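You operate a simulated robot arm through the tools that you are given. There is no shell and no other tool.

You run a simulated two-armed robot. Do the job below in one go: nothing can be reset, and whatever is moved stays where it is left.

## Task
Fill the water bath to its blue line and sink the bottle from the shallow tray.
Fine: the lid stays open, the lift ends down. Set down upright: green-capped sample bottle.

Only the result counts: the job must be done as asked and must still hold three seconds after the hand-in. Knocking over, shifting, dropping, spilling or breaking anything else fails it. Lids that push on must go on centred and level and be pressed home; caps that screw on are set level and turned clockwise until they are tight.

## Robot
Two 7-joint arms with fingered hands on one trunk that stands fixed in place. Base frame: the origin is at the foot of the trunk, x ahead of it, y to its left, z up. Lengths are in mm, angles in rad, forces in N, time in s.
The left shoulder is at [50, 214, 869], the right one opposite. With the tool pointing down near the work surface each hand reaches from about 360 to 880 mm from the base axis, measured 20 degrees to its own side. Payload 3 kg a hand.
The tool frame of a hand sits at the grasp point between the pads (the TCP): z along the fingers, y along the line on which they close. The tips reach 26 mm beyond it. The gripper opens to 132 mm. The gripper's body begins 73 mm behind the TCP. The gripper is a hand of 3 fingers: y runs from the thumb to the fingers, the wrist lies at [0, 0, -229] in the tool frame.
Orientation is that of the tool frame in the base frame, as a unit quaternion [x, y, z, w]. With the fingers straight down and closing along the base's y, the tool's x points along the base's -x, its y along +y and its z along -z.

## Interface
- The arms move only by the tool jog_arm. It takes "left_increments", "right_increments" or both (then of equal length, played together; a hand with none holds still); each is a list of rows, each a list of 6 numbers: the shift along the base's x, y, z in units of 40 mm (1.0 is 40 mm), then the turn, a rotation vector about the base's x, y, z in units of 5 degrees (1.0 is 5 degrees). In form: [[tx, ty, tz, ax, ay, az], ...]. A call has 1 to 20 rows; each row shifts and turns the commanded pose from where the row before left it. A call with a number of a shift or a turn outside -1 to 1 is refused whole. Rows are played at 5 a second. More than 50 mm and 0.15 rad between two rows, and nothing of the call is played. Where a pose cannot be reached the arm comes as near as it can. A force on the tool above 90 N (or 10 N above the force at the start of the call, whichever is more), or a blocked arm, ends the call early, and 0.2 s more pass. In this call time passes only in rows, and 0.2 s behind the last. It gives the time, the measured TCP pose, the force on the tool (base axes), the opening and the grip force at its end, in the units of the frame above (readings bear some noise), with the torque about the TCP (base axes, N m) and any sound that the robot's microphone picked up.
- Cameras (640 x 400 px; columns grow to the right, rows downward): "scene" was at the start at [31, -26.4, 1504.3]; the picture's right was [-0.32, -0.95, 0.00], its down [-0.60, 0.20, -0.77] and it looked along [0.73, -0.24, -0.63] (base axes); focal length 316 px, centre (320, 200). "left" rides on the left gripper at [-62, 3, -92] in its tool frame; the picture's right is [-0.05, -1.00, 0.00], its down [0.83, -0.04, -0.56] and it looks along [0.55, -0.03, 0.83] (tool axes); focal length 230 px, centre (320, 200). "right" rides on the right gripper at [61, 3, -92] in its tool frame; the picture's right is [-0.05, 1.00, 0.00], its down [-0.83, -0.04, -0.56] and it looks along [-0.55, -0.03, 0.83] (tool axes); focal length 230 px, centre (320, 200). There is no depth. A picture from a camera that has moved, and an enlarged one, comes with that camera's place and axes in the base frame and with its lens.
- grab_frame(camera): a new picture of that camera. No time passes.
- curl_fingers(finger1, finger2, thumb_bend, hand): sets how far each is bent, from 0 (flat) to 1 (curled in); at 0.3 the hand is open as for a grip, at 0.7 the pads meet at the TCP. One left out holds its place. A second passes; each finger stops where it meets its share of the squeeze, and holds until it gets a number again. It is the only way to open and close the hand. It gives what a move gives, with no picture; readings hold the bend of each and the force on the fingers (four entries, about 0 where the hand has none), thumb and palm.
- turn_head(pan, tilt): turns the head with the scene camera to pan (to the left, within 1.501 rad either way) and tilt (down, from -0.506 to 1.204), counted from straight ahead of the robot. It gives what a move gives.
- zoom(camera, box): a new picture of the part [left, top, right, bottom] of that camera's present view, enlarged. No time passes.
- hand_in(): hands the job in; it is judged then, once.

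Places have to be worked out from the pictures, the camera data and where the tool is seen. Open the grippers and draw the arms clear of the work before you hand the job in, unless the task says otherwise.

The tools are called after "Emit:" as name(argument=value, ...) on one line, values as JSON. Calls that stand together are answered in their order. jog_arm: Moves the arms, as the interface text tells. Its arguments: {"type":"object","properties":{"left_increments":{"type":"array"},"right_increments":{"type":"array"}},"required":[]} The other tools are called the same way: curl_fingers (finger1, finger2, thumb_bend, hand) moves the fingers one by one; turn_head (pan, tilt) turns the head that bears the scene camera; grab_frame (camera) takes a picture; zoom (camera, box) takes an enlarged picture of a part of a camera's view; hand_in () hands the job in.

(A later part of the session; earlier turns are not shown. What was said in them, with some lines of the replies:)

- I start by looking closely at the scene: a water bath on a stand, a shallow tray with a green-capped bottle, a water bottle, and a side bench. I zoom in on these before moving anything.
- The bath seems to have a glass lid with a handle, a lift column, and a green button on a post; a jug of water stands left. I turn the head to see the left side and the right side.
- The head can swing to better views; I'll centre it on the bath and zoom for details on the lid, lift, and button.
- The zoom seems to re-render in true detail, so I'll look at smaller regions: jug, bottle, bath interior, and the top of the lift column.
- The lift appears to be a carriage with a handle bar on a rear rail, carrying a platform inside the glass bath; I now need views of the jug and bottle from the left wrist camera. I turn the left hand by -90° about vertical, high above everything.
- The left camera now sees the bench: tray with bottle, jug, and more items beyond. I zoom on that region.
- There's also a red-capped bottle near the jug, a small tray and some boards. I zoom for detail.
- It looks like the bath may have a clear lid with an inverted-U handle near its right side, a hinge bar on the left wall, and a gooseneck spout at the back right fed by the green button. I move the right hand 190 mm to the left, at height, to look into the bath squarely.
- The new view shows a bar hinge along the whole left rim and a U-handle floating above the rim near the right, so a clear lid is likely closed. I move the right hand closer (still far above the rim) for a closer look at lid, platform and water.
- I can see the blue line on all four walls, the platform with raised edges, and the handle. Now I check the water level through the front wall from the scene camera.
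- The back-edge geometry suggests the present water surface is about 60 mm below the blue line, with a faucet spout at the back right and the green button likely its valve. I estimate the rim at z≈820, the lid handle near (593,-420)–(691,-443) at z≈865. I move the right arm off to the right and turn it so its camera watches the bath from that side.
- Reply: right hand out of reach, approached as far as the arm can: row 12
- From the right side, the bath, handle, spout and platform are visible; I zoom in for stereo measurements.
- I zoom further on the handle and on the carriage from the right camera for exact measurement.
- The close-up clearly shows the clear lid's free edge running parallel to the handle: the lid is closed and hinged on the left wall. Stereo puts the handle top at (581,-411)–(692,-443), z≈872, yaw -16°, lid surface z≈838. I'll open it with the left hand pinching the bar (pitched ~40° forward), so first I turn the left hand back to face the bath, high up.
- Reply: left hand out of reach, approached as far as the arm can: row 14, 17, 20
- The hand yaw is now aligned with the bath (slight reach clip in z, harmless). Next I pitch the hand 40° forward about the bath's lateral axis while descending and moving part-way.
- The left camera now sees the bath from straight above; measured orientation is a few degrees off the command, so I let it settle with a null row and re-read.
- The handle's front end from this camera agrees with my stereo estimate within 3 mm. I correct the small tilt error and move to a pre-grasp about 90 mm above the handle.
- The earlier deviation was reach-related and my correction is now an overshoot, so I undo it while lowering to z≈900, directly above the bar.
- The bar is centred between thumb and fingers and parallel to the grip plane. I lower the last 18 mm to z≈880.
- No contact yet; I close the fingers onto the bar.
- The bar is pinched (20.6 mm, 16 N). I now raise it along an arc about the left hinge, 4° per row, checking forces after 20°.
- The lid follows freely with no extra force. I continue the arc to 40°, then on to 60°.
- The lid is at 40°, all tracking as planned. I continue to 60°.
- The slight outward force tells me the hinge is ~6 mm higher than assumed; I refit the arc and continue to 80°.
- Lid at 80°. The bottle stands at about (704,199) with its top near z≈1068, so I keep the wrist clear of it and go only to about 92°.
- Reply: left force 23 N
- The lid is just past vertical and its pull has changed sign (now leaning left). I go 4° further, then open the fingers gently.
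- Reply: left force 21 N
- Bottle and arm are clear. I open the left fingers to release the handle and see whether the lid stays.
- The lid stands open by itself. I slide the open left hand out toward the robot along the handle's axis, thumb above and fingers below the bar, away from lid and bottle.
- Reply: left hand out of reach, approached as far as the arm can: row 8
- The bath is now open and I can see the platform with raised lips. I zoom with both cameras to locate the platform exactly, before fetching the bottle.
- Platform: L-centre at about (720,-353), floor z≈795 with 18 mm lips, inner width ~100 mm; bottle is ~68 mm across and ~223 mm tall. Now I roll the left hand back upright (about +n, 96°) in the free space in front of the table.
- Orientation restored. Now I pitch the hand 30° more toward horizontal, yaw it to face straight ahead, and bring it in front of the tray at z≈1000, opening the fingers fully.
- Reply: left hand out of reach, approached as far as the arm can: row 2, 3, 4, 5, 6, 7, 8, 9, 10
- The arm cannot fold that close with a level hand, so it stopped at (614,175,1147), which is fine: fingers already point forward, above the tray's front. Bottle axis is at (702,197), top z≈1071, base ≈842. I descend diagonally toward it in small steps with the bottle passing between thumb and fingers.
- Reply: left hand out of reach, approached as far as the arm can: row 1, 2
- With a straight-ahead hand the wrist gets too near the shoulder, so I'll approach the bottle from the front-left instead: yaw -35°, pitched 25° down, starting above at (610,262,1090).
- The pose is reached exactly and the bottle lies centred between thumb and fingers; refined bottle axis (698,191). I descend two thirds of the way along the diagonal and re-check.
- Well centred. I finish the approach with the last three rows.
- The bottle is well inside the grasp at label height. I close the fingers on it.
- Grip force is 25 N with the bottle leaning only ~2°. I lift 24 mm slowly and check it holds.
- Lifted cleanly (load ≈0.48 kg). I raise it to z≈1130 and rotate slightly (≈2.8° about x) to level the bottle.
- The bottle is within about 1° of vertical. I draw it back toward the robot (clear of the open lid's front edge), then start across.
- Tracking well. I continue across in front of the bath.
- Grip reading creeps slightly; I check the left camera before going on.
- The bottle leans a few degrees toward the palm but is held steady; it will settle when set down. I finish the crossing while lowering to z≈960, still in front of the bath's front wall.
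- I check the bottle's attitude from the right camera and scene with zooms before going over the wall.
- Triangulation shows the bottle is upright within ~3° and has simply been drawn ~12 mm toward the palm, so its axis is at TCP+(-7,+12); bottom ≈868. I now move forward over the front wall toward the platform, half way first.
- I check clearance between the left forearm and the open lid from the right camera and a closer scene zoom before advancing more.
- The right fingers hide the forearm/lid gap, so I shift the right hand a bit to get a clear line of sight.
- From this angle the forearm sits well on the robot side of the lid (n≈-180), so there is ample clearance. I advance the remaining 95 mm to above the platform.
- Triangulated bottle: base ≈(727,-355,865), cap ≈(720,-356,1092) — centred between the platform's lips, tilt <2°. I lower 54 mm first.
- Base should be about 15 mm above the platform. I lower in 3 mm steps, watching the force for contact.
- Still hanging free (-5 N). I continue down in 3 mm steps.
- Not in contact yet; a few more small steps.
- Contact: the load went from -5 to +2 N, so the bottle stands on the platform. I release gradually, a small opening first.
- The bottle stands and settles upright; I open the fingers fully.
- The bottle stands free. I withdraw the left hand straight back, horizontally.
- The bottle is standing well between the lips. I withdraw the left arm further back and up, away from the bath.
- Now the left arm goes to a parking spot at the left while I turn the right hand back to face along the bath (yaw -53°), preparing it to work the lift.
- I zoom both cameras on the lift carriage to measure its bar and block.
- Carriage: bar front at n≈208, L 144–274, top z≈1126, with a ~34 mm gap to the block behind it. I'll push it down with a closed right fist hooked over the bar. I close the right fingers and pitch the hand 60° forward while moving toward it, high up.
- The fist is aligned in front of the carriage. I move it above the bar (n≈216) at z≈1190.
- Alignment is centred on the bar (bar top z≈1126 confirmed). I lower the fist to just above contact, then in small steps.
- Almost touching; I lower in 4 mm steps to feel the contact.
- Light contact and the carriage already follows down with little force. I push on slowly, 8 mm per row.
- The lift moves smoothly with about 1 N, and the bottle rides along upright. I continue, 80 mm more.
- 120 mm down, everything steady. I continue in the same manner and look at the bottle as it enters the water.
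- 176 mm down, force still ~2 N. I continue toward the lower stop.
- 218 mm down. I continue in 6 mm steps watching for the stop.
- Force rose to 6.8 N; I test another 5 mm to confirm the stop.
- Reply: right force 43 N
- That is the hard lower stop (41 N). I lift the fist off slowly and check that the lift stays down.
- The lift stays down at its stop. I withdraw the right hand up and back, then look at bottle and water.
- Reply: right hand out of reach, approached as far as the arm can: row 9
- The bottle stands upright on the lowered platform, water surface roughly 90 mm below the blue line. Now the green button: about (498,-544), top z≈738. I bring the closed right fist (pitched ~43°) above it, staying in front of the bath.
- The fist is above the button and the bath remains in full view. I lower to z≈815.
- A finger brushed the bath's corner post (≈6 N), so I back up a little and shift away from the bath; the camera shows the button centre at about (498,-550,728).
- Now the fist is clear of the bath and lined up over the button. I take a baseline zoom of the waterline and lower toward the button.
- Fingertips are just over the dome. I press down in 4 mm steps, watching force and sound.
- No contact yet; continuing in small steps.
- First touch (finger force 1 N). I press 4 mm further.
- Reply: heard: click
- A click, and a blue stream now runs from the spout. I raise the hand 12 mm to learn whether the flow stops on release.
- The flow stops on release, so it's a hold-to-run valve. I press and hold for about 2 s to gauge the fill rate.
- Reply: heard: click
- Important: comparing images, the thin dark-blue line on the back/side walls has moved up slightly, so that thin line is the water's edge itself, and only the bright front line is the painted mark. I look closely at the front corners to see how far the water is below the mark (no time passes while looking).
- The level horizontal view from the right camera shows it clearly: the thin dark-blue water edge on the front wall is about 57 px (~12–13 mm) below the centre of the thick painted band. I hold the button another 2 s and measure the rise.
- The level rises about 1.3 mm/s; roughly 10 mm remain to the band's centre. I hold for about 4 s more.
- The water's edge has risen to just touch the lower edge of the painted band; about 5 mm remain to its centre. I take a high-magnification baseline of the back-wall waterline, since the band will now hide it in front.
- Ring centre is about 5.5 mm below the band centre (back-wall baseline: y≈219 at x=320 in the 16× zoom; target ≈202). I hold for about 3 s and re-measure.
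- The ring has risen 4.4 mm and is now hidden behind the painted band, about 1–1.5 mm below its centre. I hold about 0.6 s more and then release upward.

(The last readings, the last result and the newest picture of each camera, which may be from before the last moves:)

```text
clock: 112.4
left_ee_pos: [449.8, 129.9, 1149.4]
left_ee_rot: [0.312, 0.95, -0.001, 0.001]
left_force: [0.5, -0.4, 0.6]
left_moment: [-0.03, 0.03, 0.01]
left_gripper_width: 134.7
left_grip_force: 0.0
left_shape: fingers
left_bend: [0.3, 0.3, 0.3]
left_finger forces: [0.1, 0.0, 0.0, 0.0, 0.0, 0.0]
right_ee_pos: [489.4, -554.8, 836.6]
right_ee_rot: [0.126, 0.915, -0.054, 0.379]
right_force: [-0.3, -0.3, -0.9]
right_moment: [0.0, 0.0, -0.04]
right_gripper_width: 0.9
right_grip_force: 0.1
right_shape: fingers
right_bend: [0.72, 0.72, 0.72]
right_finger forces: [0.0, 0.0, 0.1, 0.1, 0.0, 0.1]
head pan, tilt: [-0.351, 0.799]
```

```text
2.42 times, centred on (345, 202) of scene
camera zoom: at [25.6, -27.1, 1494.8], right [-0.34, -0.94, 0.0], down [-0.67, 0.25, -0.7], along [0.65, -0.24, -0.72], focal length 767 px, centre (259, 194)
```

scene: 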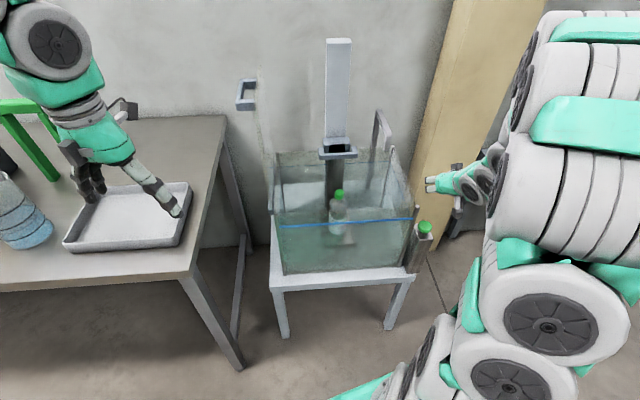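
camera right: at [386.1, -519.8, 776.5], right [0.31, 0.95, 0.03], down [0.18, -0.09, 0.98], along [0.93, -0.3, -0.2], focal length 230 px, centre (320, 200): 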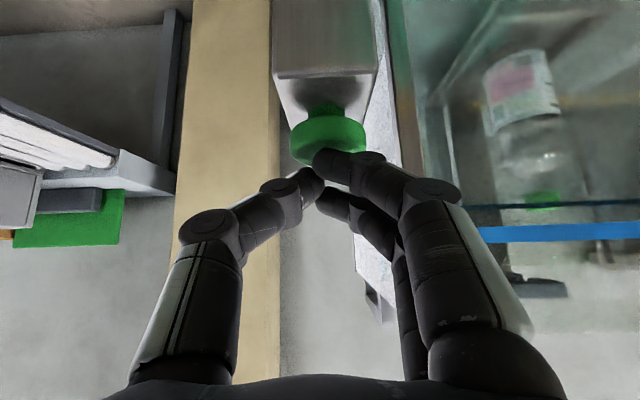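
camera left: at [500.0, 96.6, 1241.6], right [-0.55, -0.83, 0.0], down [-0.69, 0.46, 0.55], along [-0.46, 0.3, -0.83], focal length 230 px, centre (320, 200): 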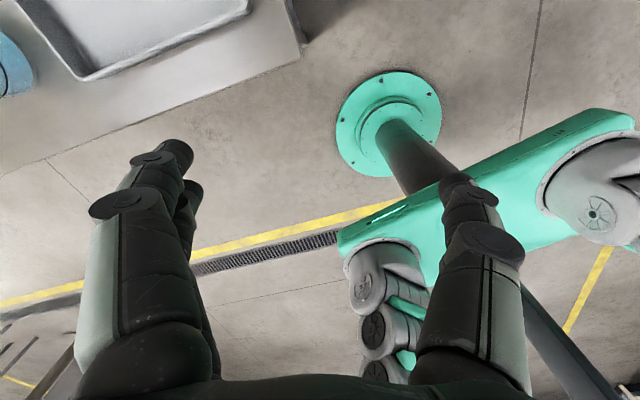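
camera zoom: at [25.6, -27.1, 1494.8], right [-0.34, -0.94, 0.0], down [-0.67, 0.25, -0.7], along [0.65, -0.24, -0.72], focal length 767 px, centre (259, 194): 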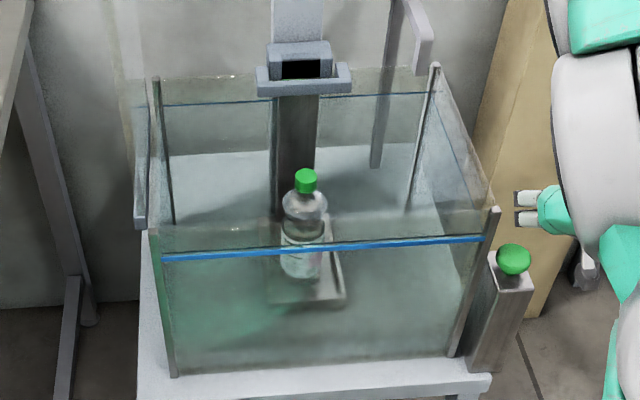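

The ring is now level with the painted band's centre within about a millimetre (back-wall reading 202, as targeted), and the flow has stopped. I now withdraw the right hand back and up, away from bath and button, restoring it to a vertical pose.

Emit:
jog_arm(right_increments=[[-0.2, 0, 0.8, 0, 0, 0], [-0.3, 0, 0.8, 0, 0, 0], [-0.3, 0, 0.9, 0, 0, 0], [-0.2, 0, 0.9, 0.276, 0.961, 0], [-0.2, 0.1, 0.9, 0.276, 0.961, 0], [-0.2, 0.2, 0.9, 0.276, 0.961, 0], [-0.2, 0.3, 0.9, 0.276, 0.961, 0], [-0.1, 0.3, 0.9, 0.276, 0.961, 0], [-0.1, 0.3, 0.9, 0.276, 0.961, 0], [-0.1, 0.3, 0.8, 0.276, 0.961, 0], [-0.1, 0.3, 0.6, 0.276, 0.961, 0]], left_increments=[[0, 0, 0.2, 0, 0, 0], [0, 0, 0.2, 0, 0, 0], [0, 0, 0.2, 0, 0, 0], [0, 0, 0.2, 0, 0, 0], [0, 0, 0.2, 0, 0, 0], [0, 0, 0.2, 0, 0, 0], [0, 0, 0.2, 0, 0, 0], [0, 0, 0.2, 0, 0, 0], [0, 0, 0.2, 0, 0, 0], [0, 0, 0.2, 0, 0, 0], [0, 0, 0.2, 0, 0, 0]])

Emit:
curl_fingers(hand="right", finger1=0.3, finger2=0.3, thumb_bend=0.3)

Emit:
grab_frame(camera="scene")

Emit:
grab_frame(camera="right")

```text
clock: 114.8
left_ee_pos: [450.1, 129.0, 1236.6]
left_ee_rot: [0.312, 0.95, -0.001, 0.001]
left_force: [-0.4, 0.2, 1.0]
left_moment: [-0.01, -0.03, -0.03]
left_gripper_width: 134.8
left_grip_force: 0.1
left_shape: fingers
left_bend: [0.3, 0.3, 0.3]
left_finger forces: [0.0, 0.1, 0.1, 0.0, 0.1, 0.1]
right_ee_pos: [409.6, -481.5, 1208.9]
right_ee_rot: [0.138, 0.99, -0.007, 0.042]
right_force: [-0.1, -0.4, 0.4]
right_moment: [-0.02, -0.02, -0.01]
right_gripper_width: 0.8
right_grip_force: 0.1
right_shape: fingers
right_bend: [0.72, 0.72, 0.72]
right_finger forces: [0.0, 0.0, 0.0, 0.1, 0.1, 0.0]
head pan, tilt: [-0.351, 0.799]
```

```text
clock: 115.8
left_ee_pos: [449.3, 128.3, 1236.0]
left_ee_rot: [0.313, 0.95, -0.001, 0.001]
left_force: [-0.1, 0.7, 0.3]
left_moment: [0.0, -0.01, 0.0]
left_gripper_width: 134.6
left_grip_force: 0.1
left_shape: fingers
left_bend: [0.3, 0.3, 0.3]
left_finger forces: [0.0, 0.1, 0.1, 0.0, 0.1, 0.0]
right_ee_pos: [409.9, -480.7, 1208.9]
right_ee_rot: [0.138, 0.99, -0.007, 0.043]
right_force: [0.0, 0.1, 1.1]
right_moment: [0.01, 0.03, 0.0]
right_gripper_width: 133.7
right_grip_force: 0.0
right_shape: fingers
right_bend: [0.3, 0.3, 0.3]
right_finger forces: [0.0, 0.0, 0.1, 0.0, 0.1, 0.0]
head pan, tilt: [-0.351, 0.799]
```

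```text
taken
```

scene: 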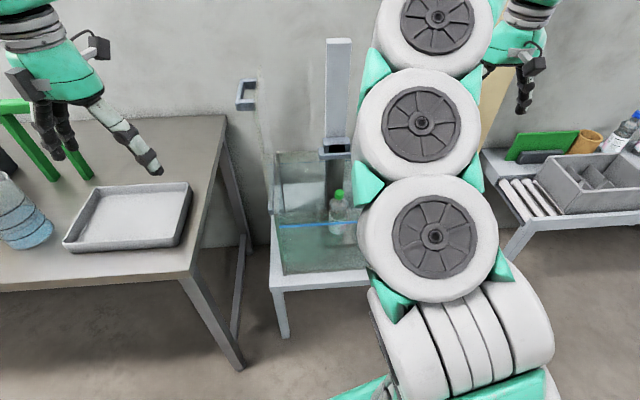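

```text
taken
camera right: at [344.1, -458.2, 1295.1], right [0.32, 0.95, 0.0], down [0.74, -0.25, 0.63], along [0.59, -0.2, -0.78], focal length 230 px, centre (320, 200)
```

right: 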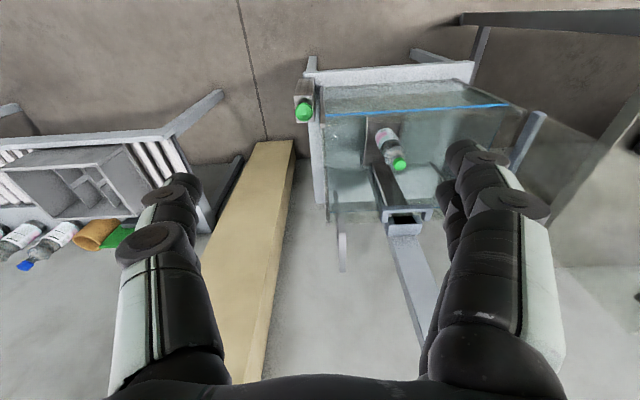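

Both hands are open and clear. A last check of bottle, lift, lid and water level from both cameras.

Emit:
zoom(camera="right", box=[300, 70, 560, 250])

Emit:
zoom(camera="scene", box=[290, 155, 314, 170])

Emit:
zoom(camera="scene", box=[230, 60, 360, 280])

Emit:
zoom(camera="scene", box=[278, 200, 308, 235])

```text
2.22 times, centred on (430, 160) of right
camera zoom: at [344.1, -458.2, 1295.1], right [0.32, 0.95, 0.0], down [0.74, -0.25, 0.63], along [0.59, -0.2, -0.78], focal length 511 px, centre (76, 289)
```

zoom: 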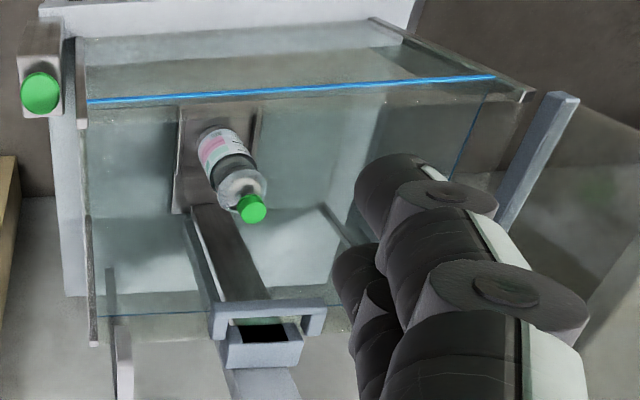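

```text
16.00 times, centred on (302, 162) of scene
camera zoom: at [25.7, -27.1, 1494.8], right [-0.34, -0.94, 0.0], down [-0.67, 0.25, -0.7], along [0.65, -0.24, -0.72], focal length 5061 px, centre (608, 800)
```

zoom: 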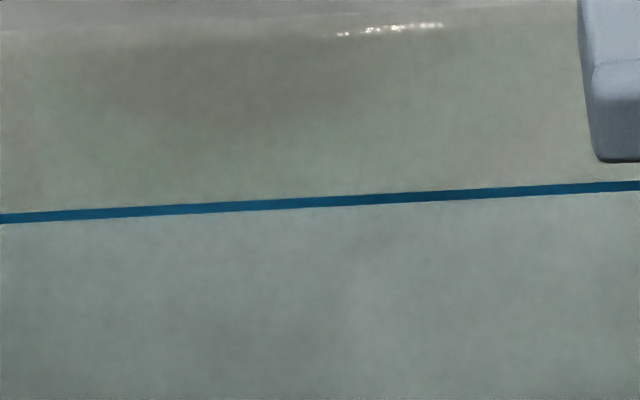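

```text
1.82 times, centred on (295, 170) of scene
camera zoom: at [25.7, -27.1, 1494.8], right [-0.34, -0.94, 0.0], down [-0.67, 0.25, -0.7], along [0.65, -0.24, -0.72], focal length 575 px, centre (366, 254)
```

zoom: 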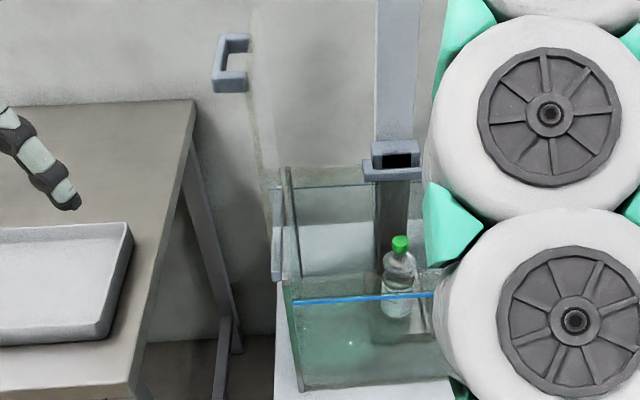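

```text
11.43 times, centred on (293, 218) of scene
camera zoom: at [25.7, -27.1, 1494.8], right [-0.34, -0.94, 0.0], down [-0.67, 0.25, -0.7], along [0.65, -0.24, -0.72], focal length 3615 px, centre (629, 0)
```

zoom: 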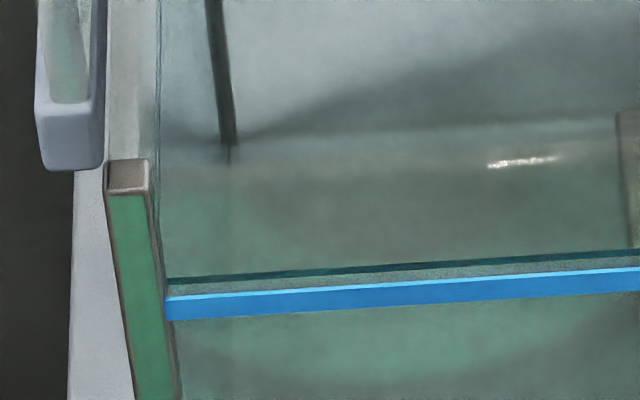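

The bottle stands upright and fully under water on the lowered lift. The lid is open, the tap is off, and the water's edge is level with the painted line. Both hands are open and clear, so I hand the job in.

Emit:
hand_in()

```text
The job is handed in.
```

The water bath is filled to its blue line and the green-capped bottle stands upright under water on the lowered lift. I handed the job in with both hands open and clear; no verdict came back.

- **Water level:** I estimate it is within about 1 mm of the centre of the painted line. The last rise was judged from camera views, because the painted line hid the water's edge at the front. The tap is off.
- **Bottle:** it came from the shallow tray and was set down between the platform's lips. By my estimate its cap is about 20 mm below the surface.
- **Lift:** it is at its lower stop and stayed there when I let go.
- **Lid:** I opened it to just past vertical and it stays open by itself.
- **One contact:** a right finger brushed the bath's front right corner post with about 6 N while I was reaching for the tap button. I saw no shift in the bath afterwards.
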